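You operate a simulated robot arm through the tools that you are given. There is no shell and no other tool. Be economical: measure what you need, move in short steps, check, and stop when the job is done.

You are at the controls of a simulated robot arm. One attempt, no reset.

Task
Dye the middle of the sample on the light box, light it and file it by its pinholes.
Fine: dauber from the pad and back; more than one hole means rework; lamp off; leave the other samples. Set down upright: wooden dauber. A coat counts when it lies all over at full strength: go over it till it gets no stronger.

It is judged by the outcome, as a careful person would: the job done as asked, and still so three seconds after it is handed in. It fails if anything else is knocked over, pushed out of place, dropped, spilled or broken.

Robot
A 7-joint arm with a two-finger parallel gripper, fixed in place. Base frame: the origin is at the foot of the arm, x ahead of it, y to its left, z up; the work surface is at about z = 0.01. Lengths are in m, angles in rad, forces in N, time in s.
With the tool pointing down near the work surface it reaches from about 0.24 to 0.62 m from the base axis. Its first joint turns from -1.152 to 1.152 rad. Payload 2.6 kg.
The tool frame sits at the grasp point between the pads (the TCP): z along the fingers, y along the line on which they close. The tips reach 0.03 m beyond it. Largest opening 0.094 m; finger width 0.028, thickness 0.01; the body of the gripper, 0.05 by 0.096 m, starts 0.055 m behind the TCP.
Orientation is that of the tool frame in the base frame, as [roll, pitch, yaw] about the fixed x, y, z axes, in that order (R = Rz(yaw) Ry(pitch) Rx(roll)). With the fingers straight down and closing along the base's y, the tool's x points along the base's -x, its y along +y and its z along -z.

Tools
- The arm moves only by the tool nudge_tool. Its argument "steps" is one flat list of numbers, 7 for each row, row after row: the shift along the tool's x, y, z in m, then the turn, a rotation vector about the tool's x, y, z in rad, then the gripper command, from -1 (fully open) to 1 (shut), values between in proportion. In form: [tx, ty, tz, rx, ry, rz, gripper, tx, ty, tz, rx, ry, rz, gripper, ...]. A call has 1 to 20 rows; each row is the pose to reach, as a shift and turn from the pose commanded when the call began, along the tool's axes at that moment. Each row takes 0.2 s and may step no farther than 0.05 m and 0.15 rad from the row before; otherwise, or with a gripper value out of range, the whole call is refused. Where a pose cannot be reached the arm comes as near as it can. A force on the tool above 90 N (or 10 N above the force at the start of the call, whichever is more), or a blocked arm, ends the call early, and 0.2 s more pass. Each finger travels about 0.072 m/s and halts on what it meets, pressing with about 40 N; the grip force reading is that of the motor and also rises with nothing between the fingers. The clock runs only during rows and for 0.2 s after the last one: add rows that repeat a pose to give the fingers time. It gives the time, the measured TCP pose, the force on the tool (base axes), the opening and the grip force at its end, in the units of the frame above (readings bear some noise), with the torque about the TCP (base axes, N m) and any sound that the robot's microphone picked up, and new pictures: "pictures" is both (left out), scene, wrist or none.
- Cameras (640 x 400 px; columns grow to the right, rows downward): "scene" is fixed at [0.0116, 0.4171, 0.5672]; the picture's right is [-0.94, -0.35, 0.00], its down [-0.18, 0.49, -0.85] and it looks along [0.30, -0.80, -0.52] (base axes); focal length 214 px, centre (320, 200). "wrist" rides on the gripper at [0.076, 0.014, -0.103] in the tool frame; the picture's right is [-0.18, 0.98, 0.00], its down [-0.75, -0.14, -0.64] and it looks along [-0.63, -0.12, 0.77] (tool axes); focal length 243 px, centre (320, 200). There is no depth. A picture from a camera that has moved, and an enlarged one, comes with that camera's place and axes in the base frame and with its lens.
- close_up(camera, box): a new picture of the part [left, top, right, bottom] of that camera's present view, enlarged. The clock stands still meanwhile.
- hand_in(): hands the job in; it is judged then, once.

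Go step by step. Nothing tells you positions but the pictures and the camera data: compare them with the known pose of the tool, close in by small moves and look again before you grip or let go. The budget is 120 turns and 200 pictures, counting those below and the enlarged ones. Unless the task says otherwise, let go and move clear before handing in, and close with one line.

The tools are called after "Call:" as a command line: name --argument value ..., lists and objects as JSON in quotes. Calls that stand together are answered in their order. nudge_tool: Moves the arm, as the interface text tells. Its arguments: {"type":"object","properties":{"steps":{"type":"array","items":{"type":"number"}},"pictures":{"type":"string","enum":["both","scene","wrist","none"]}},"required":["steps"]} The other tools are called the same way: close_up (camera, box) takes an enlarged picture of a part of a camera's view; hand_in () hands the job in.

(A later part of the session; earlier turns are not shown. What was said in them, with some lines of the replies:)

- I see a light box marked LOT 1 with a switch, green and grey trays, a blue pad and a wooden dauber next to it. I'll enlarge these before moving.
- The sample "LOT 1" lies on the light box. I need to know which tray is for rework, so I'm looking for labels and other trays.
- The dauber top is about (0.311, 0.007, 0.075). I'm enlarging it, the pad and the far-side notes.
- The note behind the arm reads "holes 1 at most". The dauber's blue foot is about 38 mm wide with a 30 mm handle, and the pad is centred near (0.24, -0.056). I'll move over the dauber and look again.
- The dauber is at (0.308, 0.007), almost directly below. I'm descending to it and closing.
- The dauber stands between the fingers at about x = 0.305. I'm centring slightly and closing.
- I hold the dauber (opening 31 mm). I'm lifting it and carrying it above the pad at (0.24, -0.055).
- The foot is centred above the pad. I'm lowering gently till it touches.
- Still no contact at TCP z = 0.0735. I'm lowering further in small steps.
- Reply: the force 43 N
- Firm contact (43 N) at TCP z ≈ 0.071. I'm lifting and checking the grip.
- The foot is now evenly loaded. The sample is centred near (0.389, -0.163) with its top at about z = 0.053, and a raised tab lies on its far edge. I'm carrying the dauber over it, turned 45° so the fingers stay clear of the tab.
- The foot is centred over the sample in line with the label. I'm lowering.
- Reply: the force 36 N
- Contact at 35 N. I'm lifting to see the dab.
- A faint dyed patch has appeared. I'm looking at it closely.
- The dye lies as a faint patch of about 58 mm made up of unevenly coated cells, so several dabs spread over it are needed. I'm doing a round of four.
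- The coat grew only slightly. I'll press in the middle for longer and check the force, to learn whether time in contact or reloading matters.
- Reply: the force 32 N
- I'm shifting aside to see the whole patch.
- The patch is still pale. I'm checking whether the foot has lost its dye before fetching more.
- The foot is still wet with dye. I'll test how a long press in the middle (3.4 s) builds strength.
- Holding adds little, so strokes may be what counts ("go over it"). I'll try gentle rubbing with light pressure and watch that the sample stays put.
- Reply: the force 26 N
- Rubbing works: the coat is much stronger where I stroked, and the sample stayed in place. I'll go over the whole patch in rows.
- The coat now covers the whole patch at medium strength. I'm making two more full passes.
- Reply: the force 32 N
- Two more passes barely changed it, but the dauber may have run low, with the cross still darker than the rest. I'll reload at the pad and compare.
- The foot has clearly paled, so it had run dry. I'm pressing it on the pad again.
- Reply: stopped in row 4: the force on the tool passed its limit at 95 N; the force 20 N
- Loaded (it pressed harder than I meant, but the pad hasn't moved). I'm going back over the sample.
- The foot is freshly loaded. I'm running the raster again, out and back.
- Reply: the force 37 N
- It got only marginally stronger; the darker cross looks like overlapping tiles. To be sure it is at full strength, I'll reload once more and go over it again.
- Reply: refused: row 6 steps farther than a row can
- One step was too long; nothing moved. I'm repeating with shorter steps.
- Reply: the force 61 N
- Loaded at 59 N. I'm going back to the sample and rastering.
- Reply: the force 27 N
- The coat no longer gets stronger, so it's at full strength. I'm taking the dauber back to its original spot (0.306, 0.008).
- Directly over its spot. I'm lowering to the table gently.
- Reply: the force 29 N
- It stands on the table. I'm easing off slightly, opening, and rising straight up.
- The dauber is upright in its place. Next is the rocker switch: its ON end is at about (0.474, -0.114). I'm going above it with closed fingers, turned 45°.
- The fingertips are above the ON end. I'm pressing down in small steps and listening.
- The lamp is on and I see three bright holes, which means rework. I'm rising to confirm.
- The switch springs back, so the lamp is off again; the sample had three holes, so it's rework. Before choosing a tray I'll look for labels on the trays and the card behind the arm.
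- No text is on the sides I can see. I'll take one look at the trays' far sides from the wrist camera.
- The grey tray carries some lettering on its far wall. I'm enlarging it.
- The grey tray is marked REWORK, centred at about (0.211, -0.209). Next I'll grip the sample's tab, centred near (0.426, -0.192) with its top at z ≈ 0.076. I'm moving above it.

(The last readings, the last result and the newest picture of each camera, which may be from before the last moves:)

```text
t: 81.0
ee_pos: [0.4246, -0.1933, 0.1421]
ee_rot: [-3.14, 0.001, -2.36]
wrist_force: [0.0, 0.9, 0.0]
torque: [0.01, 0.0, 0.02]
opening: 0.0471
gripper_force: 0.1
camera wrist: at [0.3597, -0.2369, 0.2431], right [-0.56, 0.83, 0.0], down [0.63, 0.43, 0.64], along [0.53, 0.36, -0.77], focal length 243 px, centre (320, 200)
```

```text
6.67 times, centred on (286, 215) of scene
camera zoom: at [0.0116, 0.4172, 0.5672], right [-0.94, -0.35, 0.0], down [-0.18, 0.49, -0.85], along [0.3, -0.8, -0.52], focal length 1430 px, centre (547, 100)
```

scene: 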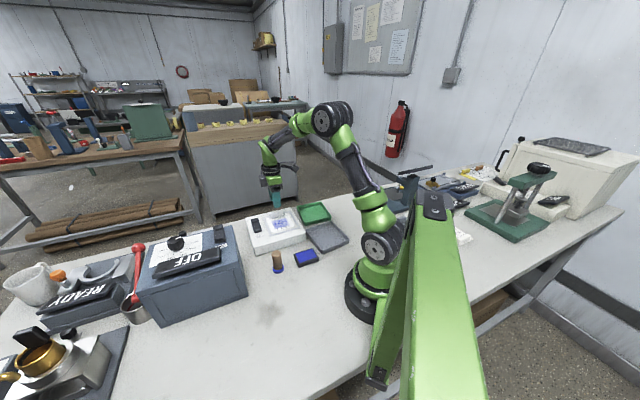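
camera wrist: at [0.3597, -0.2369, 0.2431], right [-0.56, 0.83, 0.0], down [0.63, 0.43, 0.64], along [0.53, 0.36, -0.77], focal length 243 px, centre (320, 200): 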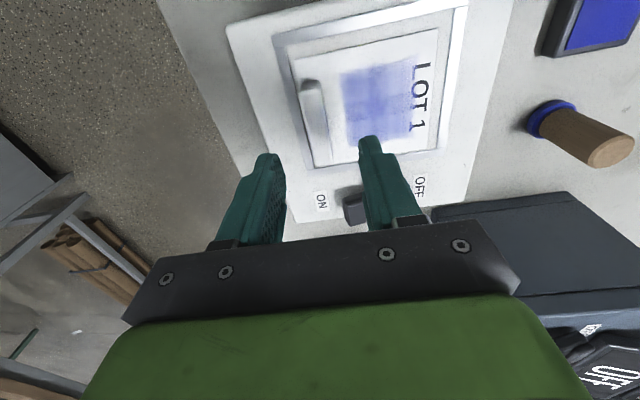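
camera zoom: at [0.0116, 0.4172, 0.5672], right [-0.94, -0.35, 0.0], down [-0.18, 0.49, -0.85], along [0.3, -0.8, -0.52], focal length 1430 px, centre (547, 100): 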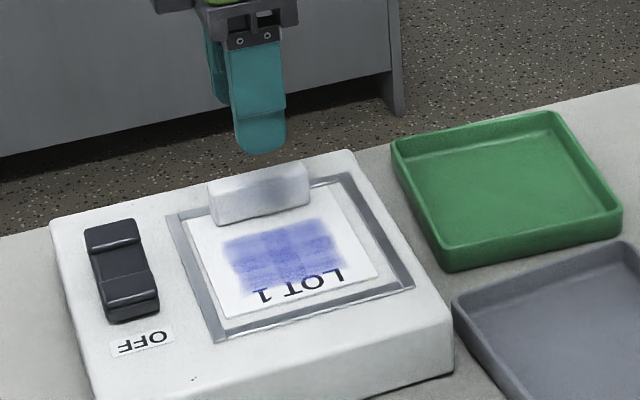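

The tab lies between the finger planes, and about 7 mm further along its length. I'm adjusting and descending partway to check.

Call:
nudge_tool --steps '[0.007, -0.001, 0.02, 0, 0, 0, 0, 0.007, -0.001, 0.034, 0, 0, 0, 0, 0.007, -0.001, 0.034, 0, 0, 0, 0]' --pictures "wrist"

Call:
close_up --camera "scene" --box '[254, 185, 318, 245]'

```text
t: 81.8
ee_pos: [0.422, -0.1995, 0.107]
ee_rot: [3.14, 0.001, -2.359]
wrist_force: [-0.2, 0.1, -0.2]
torque: [-0.01, 0.02, -0.03]
opening: 0.0473
gripper_force: 0.1
camera wrist: at [0.3564, -0.243, 0.208], right [-0.56, 0.83, 0.0], down [0.63, 0.43, 0.64], along [0.53, 0.36, -0.77], focal length 243 px, centre (320, 200)
```

wrist: 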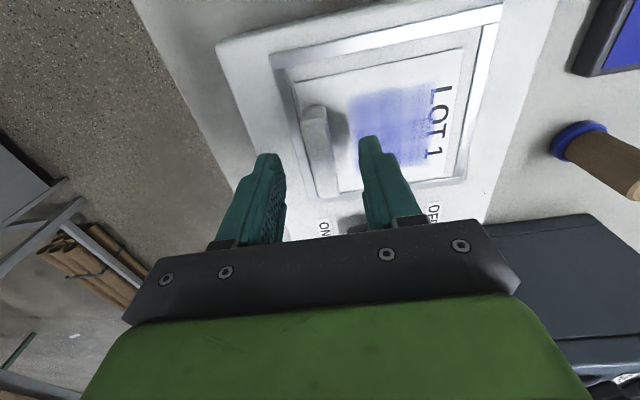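

```text
6.67 times, centred on (286, 215) of scene
camera zoom: at [0.0116, 0.4171, 0.5672], right [-0.94, -0.35, 0.0], down [-0.18, 0.49, -0.85], along [0.3, -0.8, -0.52], focal length 1430 px, centre (547, 100)
```

zoom: 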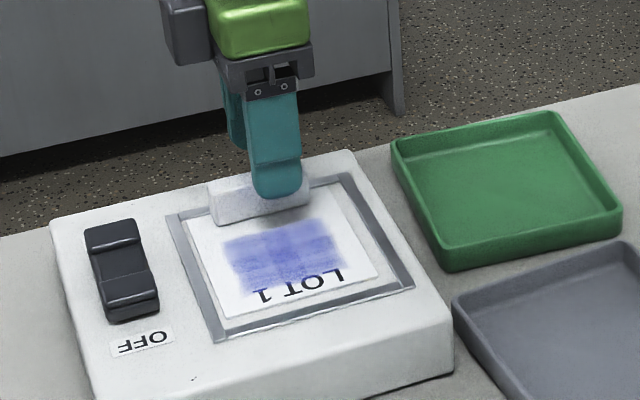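

The fingers straddle the tab. The sheet surface is at about z = 0.060 by the dauber's contact heights, so I'm stopping the tips just above it at TCP 0.0935 and closing.

Call:
nudge_tool --steps '[-0.003, 0, 0.009, 0, 0, 0, 0, -0.003, 0, 0.0135, 0, 0, 0, 0, -0.003, 0, 0.0135, 0, 0, 0, 0]' --pictures "wrist"

Call:
close_up --camera "scene" --box '[254, 185, 318, 245]'

```text
t: 82.6
ee_pos: [0.4236, -0.1979, 0.0936]
ee_rot: [-3.139, 0.001, -2.358]
wrist_force: [-1.2, -0.4, 0.1]
torque: [0.03, -0.03, -0.01]
opening: 0.0472
gripper_force: 0.1
camera wrist: at [0.3589, -0.2399, 0.1945], right [-0.56, 0.83, 0.0], down [0.63, 0.43, 0.64], along [0.53, 0.36, -0.77], focal length 243 px, centre (320, 200)
```

wrist: 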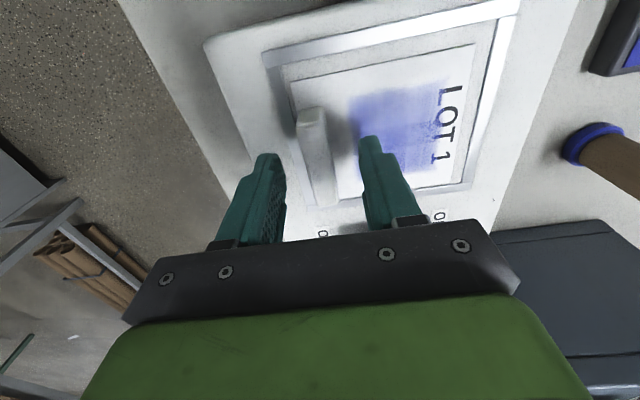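

```text
6.67 times, centred on (286, 215) of scene
camera zoom: at [0.0116, 0.4171, 0.5672], right [-0.94, -0.35, 0.0], down [-0.18, 0.49, -0.85], along [0.3, -0.8, -0.52], focal length 1430 px, centre (547, 100)
```

zoom: 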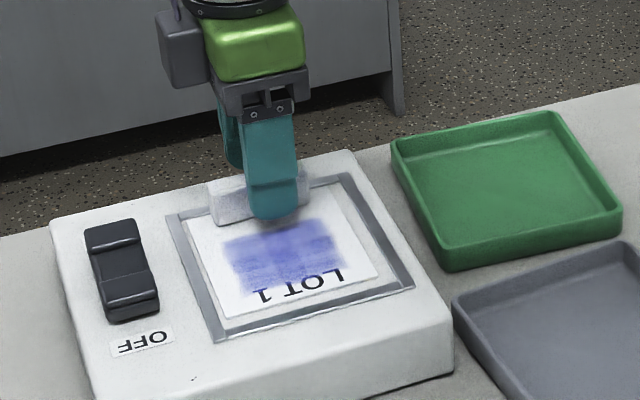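

Call:
nudge_tool --steps '[0, 0, 0, 0, 0, 0, 0.3, 0, 0, 0, 0, 0, 0, 0.6, 0, 0, 0, 0, 0, 0, 0.9, 0, 0, 0, 0, 0, 0, 0.9, 0, 0, 0, 0, 0, 0, 0.9]' --pictures "wrist"

Call:
close_up --camera "scene" --box '[254, 185, 318, 245]'

```text
t: 83.8
ee_pos: [0.4246, -0.1971, 0.0922]
ee_rot: [-3.14, 0.004, -2.358]
wrist_force: [-0.2, -0.5, -0.8]
torque: [0.04, 0.04, 0.01]
opening: 0.0151
gripper_force: 40.1
camera wrist: at [0.3588, -0.24, 0.1946], right [-0.56, 0.83, 0.0], down [0.63, 0.43, 0.64], along [0.53, 0.36, -0.77], focal length 243 px, centre (320, 200)
```

wrist: 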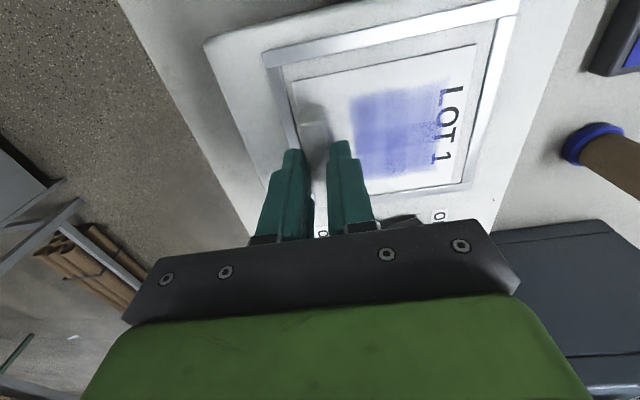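

```text
6.67 times, centred on (286, 215) of scene
camera zoom: at [0.0116, 0.4171, 0.5672], right [-0.94, -0.35, 0.0], down [-0.18, 0.49, -0.85], along [0.3, -0.8, -0.52], focal length 1430 px, centre (547, 100)
```

zoom: 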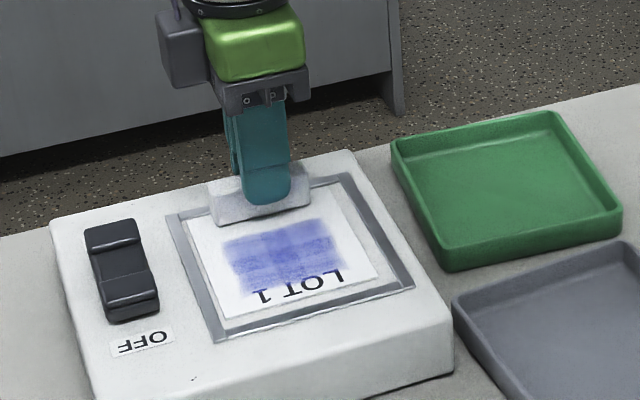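

The tab is gripped (15 mm). I'm lifting slowly and checking that the sample comes along.

Call:
nudge_tool --steps '[0, 0, -0.01, 0, 0, 0, 0.9, 0, 0, -0.03, 0, 0, 0, 0.9, 0, 0, -0.055, 0, 0, 0, 0.9, 0, 0, -0.08, 0, 0, 0, 0.9, 0, 0, -0.08, 0, 0, 0, 0.9]'

Call:
close_up --camera "scene" --box '[244, 175, 324, 245]'

```text
t: 85.0
ee_pos: [0.4229, -0.1958, 0.1727]
ee_rot: [-3.14, 0.002, -2.356]
wrist_force: [0.6, -0.3, -0.4]
torque: [0.02, -0.06, 0.0]
opening: 0.0147
gripper_force: 39.4
camera wrist: at [0.3586, -0.2403, 0.2734], right [-0.56, 0.83, 0.0], down [0.63, 0.43, 0.64], along [0.53, 0.36, -0.77], focal length 243 px, centre (320, 200)
```

scene: 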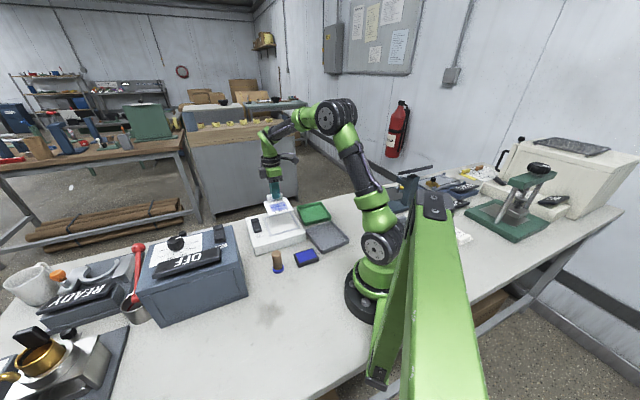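
wrist: 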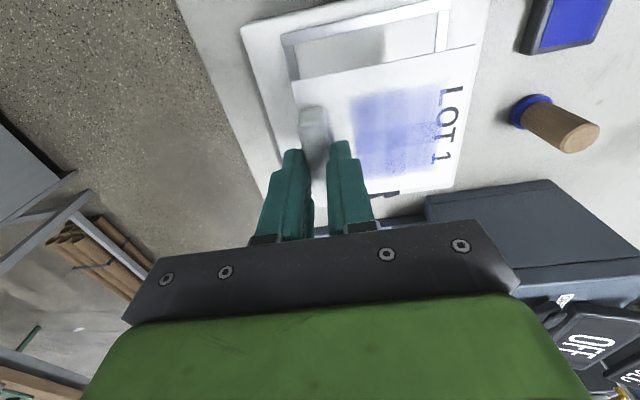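

```text
5.71 times, centred on (284, 210) of scene
camera zoom: at [0.0116, 0.4171, 0.5672], right [-0.94, -0.35, 0.0], down [-0.18, 0.49, -0.85], along [0.3, -0.8, -0.52], focal length 1226 px, centre (526, 143)
```

zoom: 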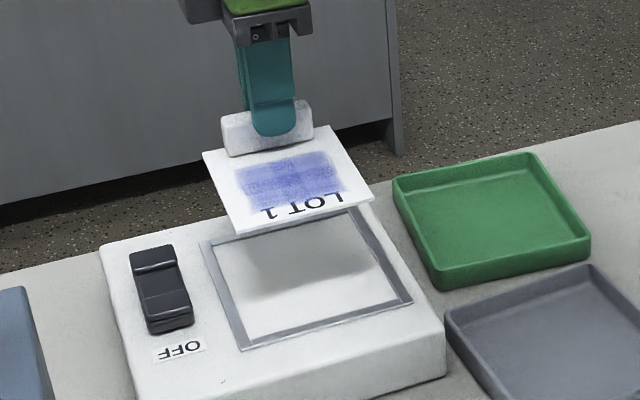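

The sample hangs level from its tab. I'm carrying it over the grey REWORK tray, stopping above to align.

Call:
nudge_tool --steps '[0.0246, 0.018, 0, 0, 0, 0, 0.9, 0.0493, 0.036, 0, 0, 0, 0, 0.9, 0.0739, 0.054, 0, 0, 0, 0, 0.9, 0.0985, 0.072, 0, 0, 0, 0, 0.9, 0.1232, 0.09, 0, 0, 0, 0, 0.9, 0.1478, 0.108, 0, 0, 0, 0, 0.9, 0.1478, 0.108, 0.04, 0, 0, 0, 0.9, 0.1478, 0.108, 0.07, 0, 0, 0, 0.9, 0.1478, 0.108, 0.07, 0, 0, 0, 0.9]'

Call:
close_up --camera "scene" --box '[280, 195, 360, 260]'

```text
t: 87.0
ee_pos: [0.2453, -0.2265, 0.1005]
ee_rot: [3.141, 0.003, -2.359]
wrist_force: [-0.7, 0.2, -1.3]
torque: [-0.06, -0.02, -0.04]
opening: 0.0149
gripper_force: 40.1
camera wrist: at [0.1792, -0.2679, 0.2017], right [-0.56, 0.83, 0.0], down [0.63, 0.43, 0.64], along [0.53, 0.36, -0.77], focal length 243 px, centre (320, 200)
```

scene: 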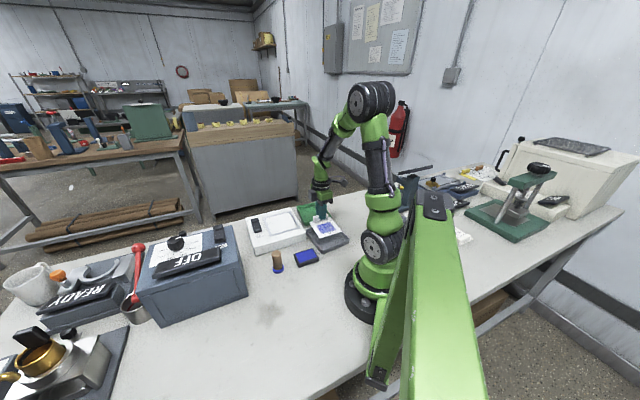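
wrist: 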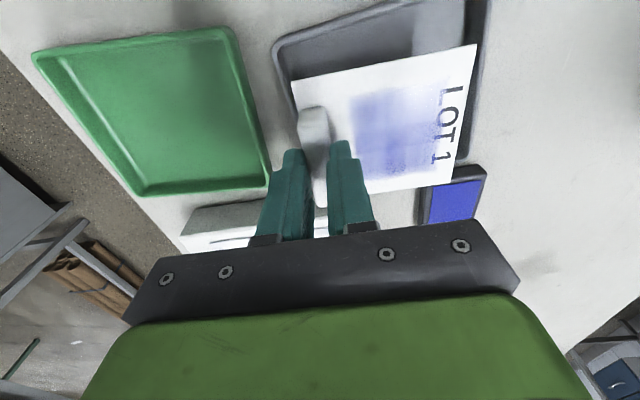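

```text
6.15 times, centred on (320, 228) of scene
camera zoom: at [0.0116, 0.4171, 0.5672], right [-0.94, -0.35, 0.0], down [-0.18, 0.49, -0.85], along [0.3, -0.8, -0.52], focal length 1320 px, centre (320, 31)
```

zoom: 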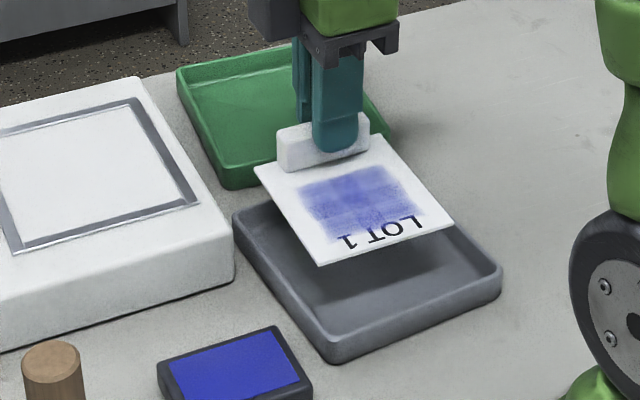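

The sample is over the REWORK tray and nearly aligned. Before lowering I'm checking how the outer finger will clear the tray wall.

Call:
close_up --camera "wrist" --box '[260, 20, 500, 220]'

Call:
close_up --camera "scene" --box '[300, 200, 350, 240]'

```text
2.00 times, centred on (380, 120) of wrist
camera zoom: at [0.1792, -0.2679, 0.2017], right [-0.56, 0.83, 0.0], down [0.63, 0.43, 0.64], along [0.53, 0.36, -0.77], focal length 485 px, centre (200, 360)
```

zoom: 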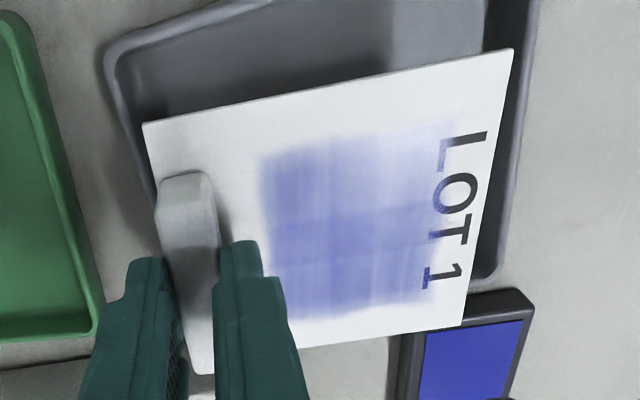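

```text
10.00 times, centred on (325, 220) of scene
camera zoom: at [0.0116, 0.4171, 0.5672], right [-0.94, -0.35, 0.0], down [-0.18, 0.49, -0.85], along [0.3, -0.8, -0.52], focal length 2145 px, centre (270, 0)
```

zoom: 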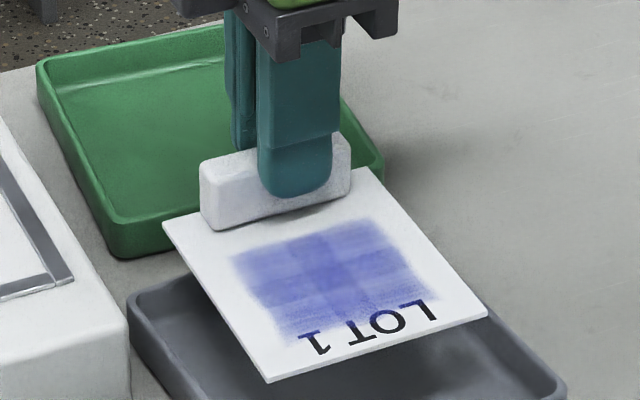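

By the wrist view there is spare room on the label side. I'm shifting 8 mm that way and 4.5 mm sideways, lowering to just above the rim, and rechecking.

Call:
nudge_tool --steps '[0.0045, 0.008, 0, 0, 0, 0, 0.9, 0.0045, 0.008, 0.015, 0, 0, 0, 0.9, 0.0045, 0.008, 0.026, 0, 0, 0, 0.9, 0.0045, 0.008, 0.026, 0, 0, 0, 0.9]' --pictures "none"

Call:
close_up --camera "wrist" --box '[260, 0, 500, 220]'

Call:
close_up --camera "scene" --box '[296, 205, 356, 260]'

```text
t: 88.0
ee_pos: [0.2347, -0.2221, 0.0763]
ee_rot: [-3.139, 0.003, -2.357]
wrist_force: [-0.2, -0.6, 0.3]
torque: [-0.03, 0.0, 0.01]
opening: 0.0148
gripper_force: 40.0
```

```text
1.82 times, centred on (380, 110) of wrist
camera zoom: at [0.17, -0.2658, 0.1765], right [-0.56, 0.83, 0.0], down [0.63, 0.43, 0.64], along [0.53, 0.36, -0.77], focal length 441 px, centre (211, 364)
```

zoom: 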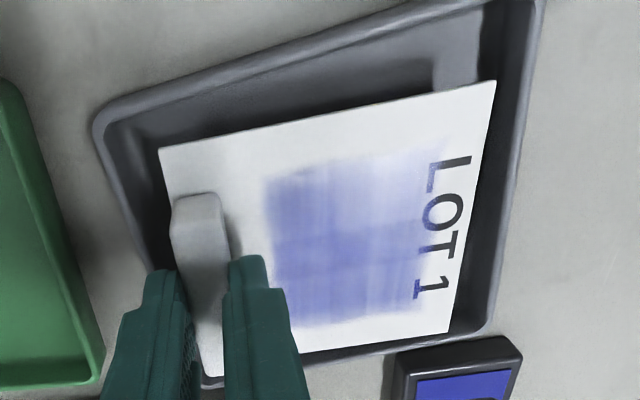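

```text
7.27 times, centred on (326, 232) of scene
camera zoom: at [0.0116, 0.4171, 0.5672], right [-0.94, -0.35, 0.0], down [-0.18, 0.49, -0.85], along [0.3, -0.8, -0.52], focal length 1560 px, centre (276, -36)
```

zoom: 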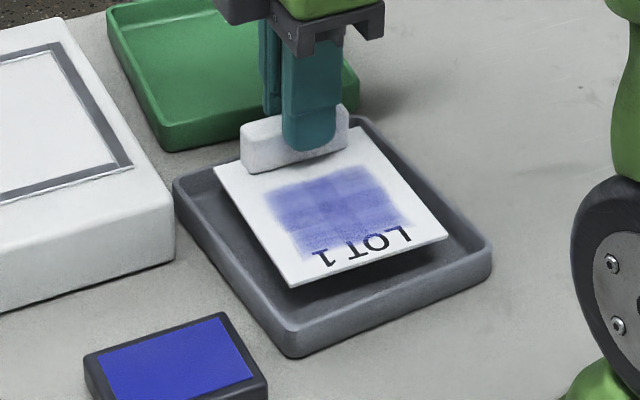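

The tray is turned about 5° relative to the sample. I'm turning to match, shifting 3 mm, and lowering into the tray.

Call:
nudge_tool --steps '[0, 0.003, 0, 0, 0, -0.09, 0.9, 0, 0.003, 0, 0, 0, -0.09, 0.9, 0, 0.003, 0.01, 0, 0, -0.09, 0.9, 0, 0.003, 0.01, 0, 0, -0.09, 0.9]' --pictures "none"

Call:
close_up --camera "wrist" --box '[260, 0, 500, 220]'

Call:
close_up --camera "scene" --box '[296, 205, 356, 260]'

```text
t: 89.0
ee_pos: [0.2317, -0.2195, 0.0651]
ee_rot: [-3.141, 0.0, -2.268]
wrist_force: [0.2, 0.1, -0.9]
torque: [-0.02, 0.01, 0.01]
opening: 0.0148
gripper_force: 39.9
```

```text
1.82 times, centred on (380, 110) of wrist
camera zoom: at [0.1714, -0.2687, 0.1668], right [-0.64, 0.77, 0.0], down [0.59, 0.49, 0.64], along [0.5, 0.41, -0.77], focal length 441 px, centre (211, 364)
```

zoom: 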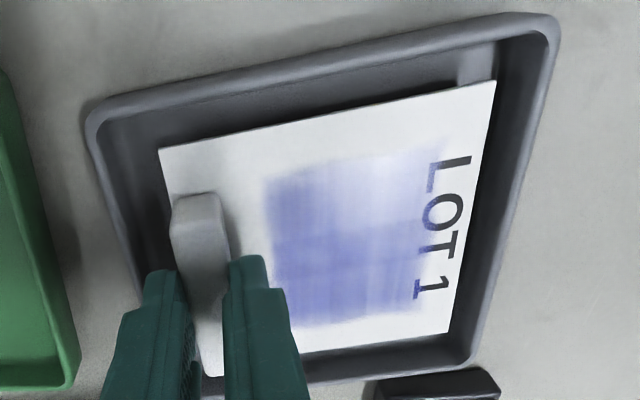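

```text
7.27 times, centred on (326, 232) of scene
camera zoom: at [0.0116, 0.4171, 0.5672], right [-0.94, -0.35, 0.0], down [-0.18, 0.49, -0.85], along [0.3, -0.8, -0.52], focal length 1560 px, centre (276, -36)
```

zoom: 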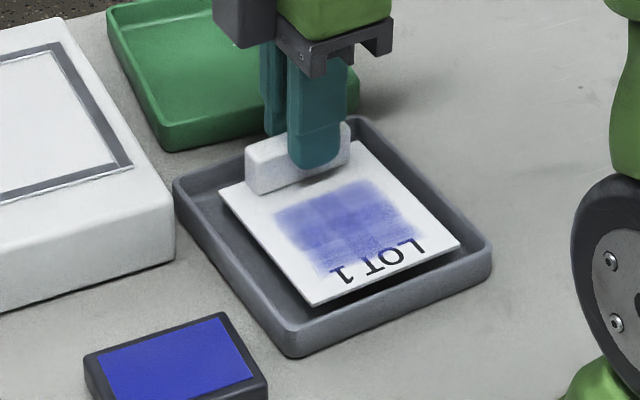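

Aligned nicely. I'm lowering to the tray floor in small steps.

Call:
nudge_tool --steps '[0, 0, 0.005, 0, 0, 0, 0.9, 0, 0, 0.008, 0, 0, 0, 0.9, 0, 0, 0.01, 0, 0, 0, 0.9, 0, 0, 0.01, 0, 0, 0, 0.9]' --pictures "none"

Call:
close_up --camera "scene" --box '[296, 205, 356, 260]'

Call:
close_up --camera "wrist" --box '[260, 0, 500, 220]'

```text
t: 90.0
ee_pos: [0.233, -0.2199, 0.0555]
ee_rot: [-3.139, 0.002, -2.269]
wrist_force: [-0.1, 1.1, -0.9]
torque: [-0.03, -0.02, 0.0]
opening: 0.0148
gripper_force: 40.4
```

```text
7.27 times, centred on (326, 232) of scene
camera zoom: at [0.0116, 0.4171, 0.5672], right [-0.94, -0.35, 0.0], down [-0.18, 0.49, -0.85], along [0.3, -0.8, -0.52], focal length 1560 px, centre (276, -36)
```

zoom: 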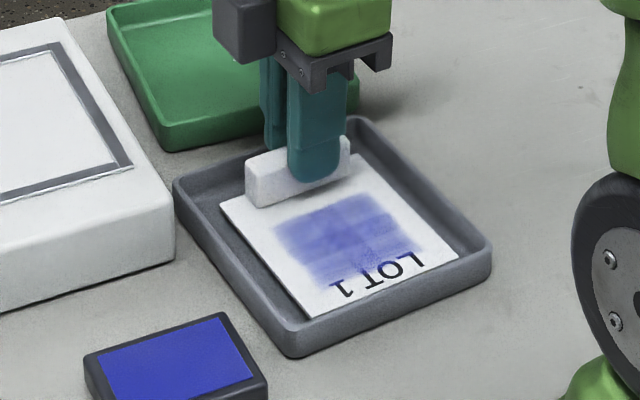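

```text
1.82 times, centred on (380, 110) of wrist
camera zoom: at [0.1714, -0.2685, 0.1577], right [-0.64, 0.77, 0.0], down [0.59, 0.49, 0.64], along [0.5, 0.41, -0.77], focal length 441 px, centre (211, 364)
```

zoom: 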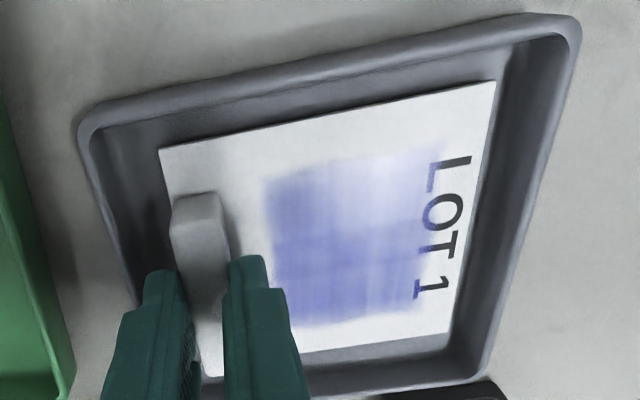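

Call:
nudge_tool --steps '[0, 0, 0.001, 0, 0, 0, 0.9, 0, 0, 0.002, 0, 0, 0, 0.9, 0, 0, 0.003, 0, 0, 0, 0.9, 0, 0, 0.003, 0, 0, 0, 0.9]' --pictures "none"

```text
t: 91.0
ee_pos: [0.2308, -0.219, 0.0537]
ee_rot: [-3.14, 0.002, -2.27]
wrist_force: [1.1, 0.5, -1.0]
torque: [-0.04, 0.02, 0.02]
opening: 0.0147
gripper_force: 40.1
```

Call:
nudge_tool --steps '[0, 0, 0.001, 0, 0, 0, 0.9, 0, 0, 0.002, 0, 0, 0, 0.9, 0, 0, 0.002, 0, 0, 0, 0.9]' --pictures "none"

Call:
close_up --camera "scene" --box '[306, 215, 356, 255]'

```text
t: 91.8
ee_pos: [0.2324, -0.22, 0.0517]
ee_rot: [-3.138, 0.002, -2.269]
wrist_force: [-2.5, 3.6, 20.3]
torque: [0.16, 0.15, 0.01]
opening: 0.015
gripper_force: 40.3
```

```text
10.00 times, centred on (331, 235) of scene
camera zoom: at [0.0115, 0.4172, 0.5672], right [-0.94, -0.35, 0.0], down [-0.18, 0.49, -0.85], along [0.3, -0.8, -0.52], focal length 2145 px, centre (210, -150)
```

zoom: 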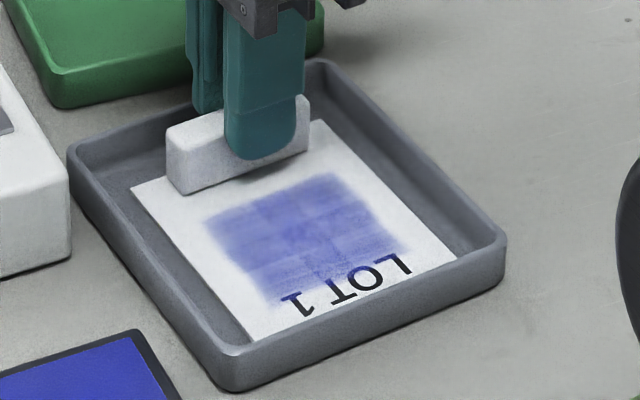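

It rests on the tray floor. I'm easing off, opening only a few millimetres because of the tray wall, and rising straight up.

Call:
nudge_tool --steps '[0, 0, -0.001, 0, 0, 0, 0.9, 0, 0, -0.001, 0, 0, 0, 0.58, 0, 0, -0.001, 0, 0, 0, 0.57, 0, 0, -0.001, 0, 0, 0, 0.57, 0, 0, -0.01, 0, 0, 0, 0.57, 0, 0, -0.025, 0, 0, 0, 0.57]' --pictures "wrist"

Call:
close_up --camera "scene" --box '[296, 205, 356, 260]'

```text
t: 93.2
ee_pos: [0.2326, -0.219, 0.0781]
ee_rot: [-3.141, 0.002, -2.27]
wrist_force: [0.9, -0.4, -0.4]
torque: [0.01, 0.02, 0.0]
opening: 0.0203
gripper_force: 0.1
camera wrist: at [0.1719, -0.2685, 0.1786], right [-0.64, 0.77, 0.0], down [0.59, 0.49, 0.64], along [0.5, 0.41, -0.77], focal length 243 px, centre (320, 200)
```

wrist: 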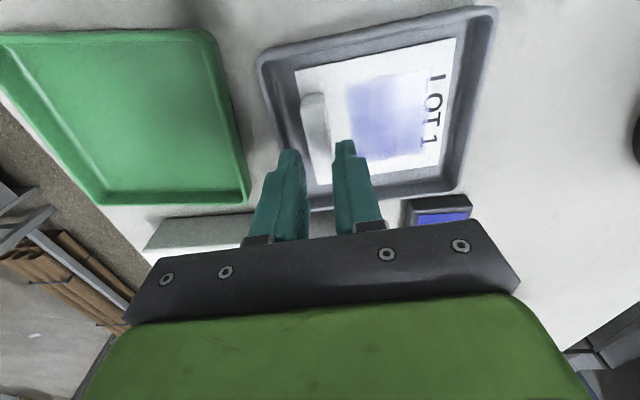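

```text
7.27 times, centred on (326, 232) of scene
camera zoom: at [0.0116, 0.4171, 0.5672], right [-0.94, -0.35, 0.0], down [-0.18, 0.49, -0.85], along [0.3, -0.8, -0.52], focal length 1560 px, centre (276, -36)
```

zoom: 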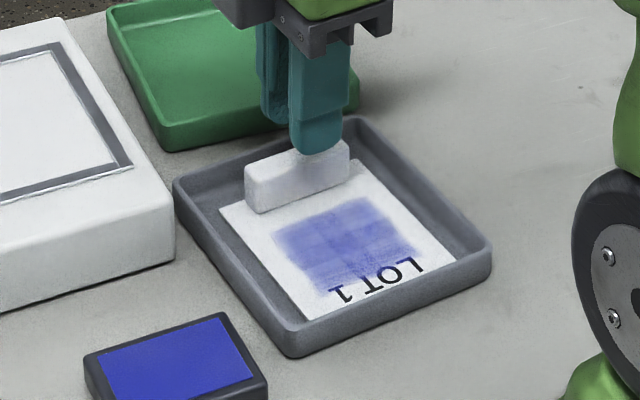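

The sample lies flat in the REWORK tray, released. I'm rising well clear for a last check of everything.

Call:
nudge_tool --steps '[0, 0, -0.04, 0, 0, 0, 0.57, 0, 0, -0.08, 0, 0, 0, 0.57, 0, 0, -0.12, 0, 0, 0, 0.57, 0, 0, -0.16, 0, 0, 0, 0.57, 0, 0, -0.16, 0, 0, 0, 0.57]'

Call:
close_up --camera "scene" --box '[230, 190, 360, 280]'

```text
t: 94.4
ee_pos: [0.233, -0.2216, 0.2372]
ee_rot: [-3.139, 0.0, -2.269]
wrist_force: [0.0, 0.6, -0.6]
torque: [-0.01, 0.01, 0.0]
opening: 0.0203
gripper_force: 0.1
camera wrist: at [0.1717, -0.2705, 0.3386], right [-0.64, 0.77, 0.0], down [0.59, 0.49, 0.64], along [0.5, 0.41, -0.77], focal length 243 px, centre (320, 200)
```

scene: 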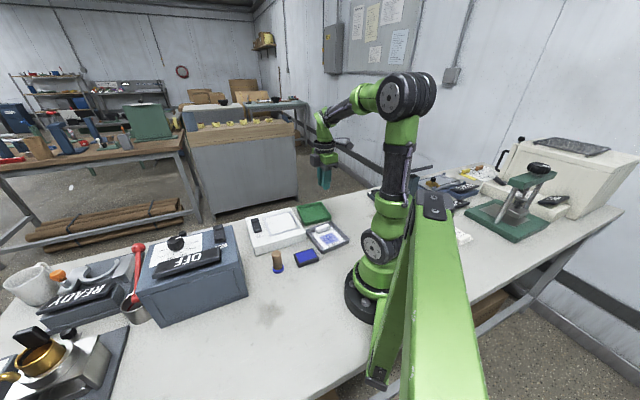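
wrist: 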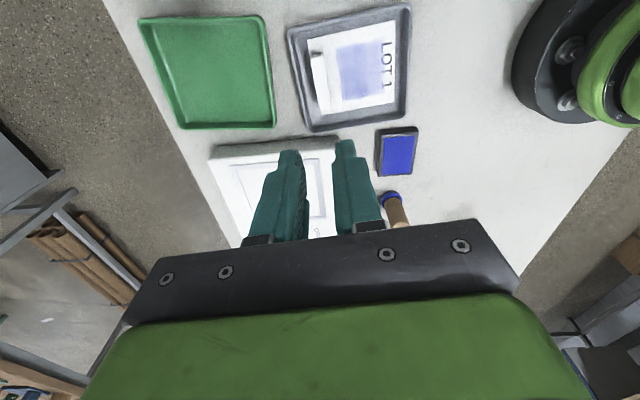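

```text
4.44 times, centred on (295, 235) of scene
camera zoom: at [0.0116, 0.4172, 0.5672], right [-0.94, -0.35, 0.0], down [-0.18, 0.49, -0.85], along [0.3, -0.8, -0.52], focal length 953 px, centre (431, 44)
```

zoom: 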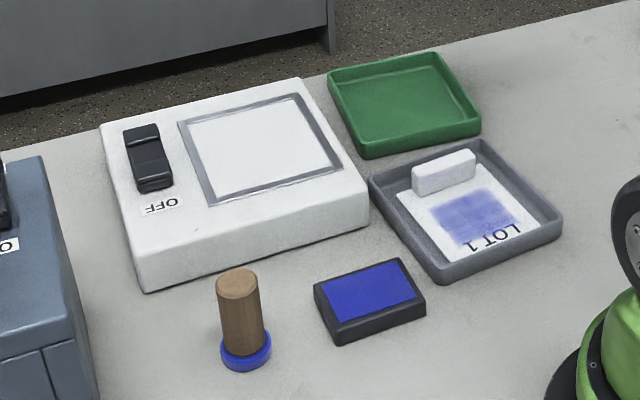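

The lamp is off, the dauber stands upright by the pad, and the sample is in the REWORK tray with the arm clear. I'm handing in.

Call:
hand_in

```text
The job is handed in.
```

I dyed the middle of the LOT 1 sample until it got no stronger. The lamp showed three pinholes, so I put it in the grey REWORK tray; the lamp is off and the dauber stands upright where it started, beside the pad.
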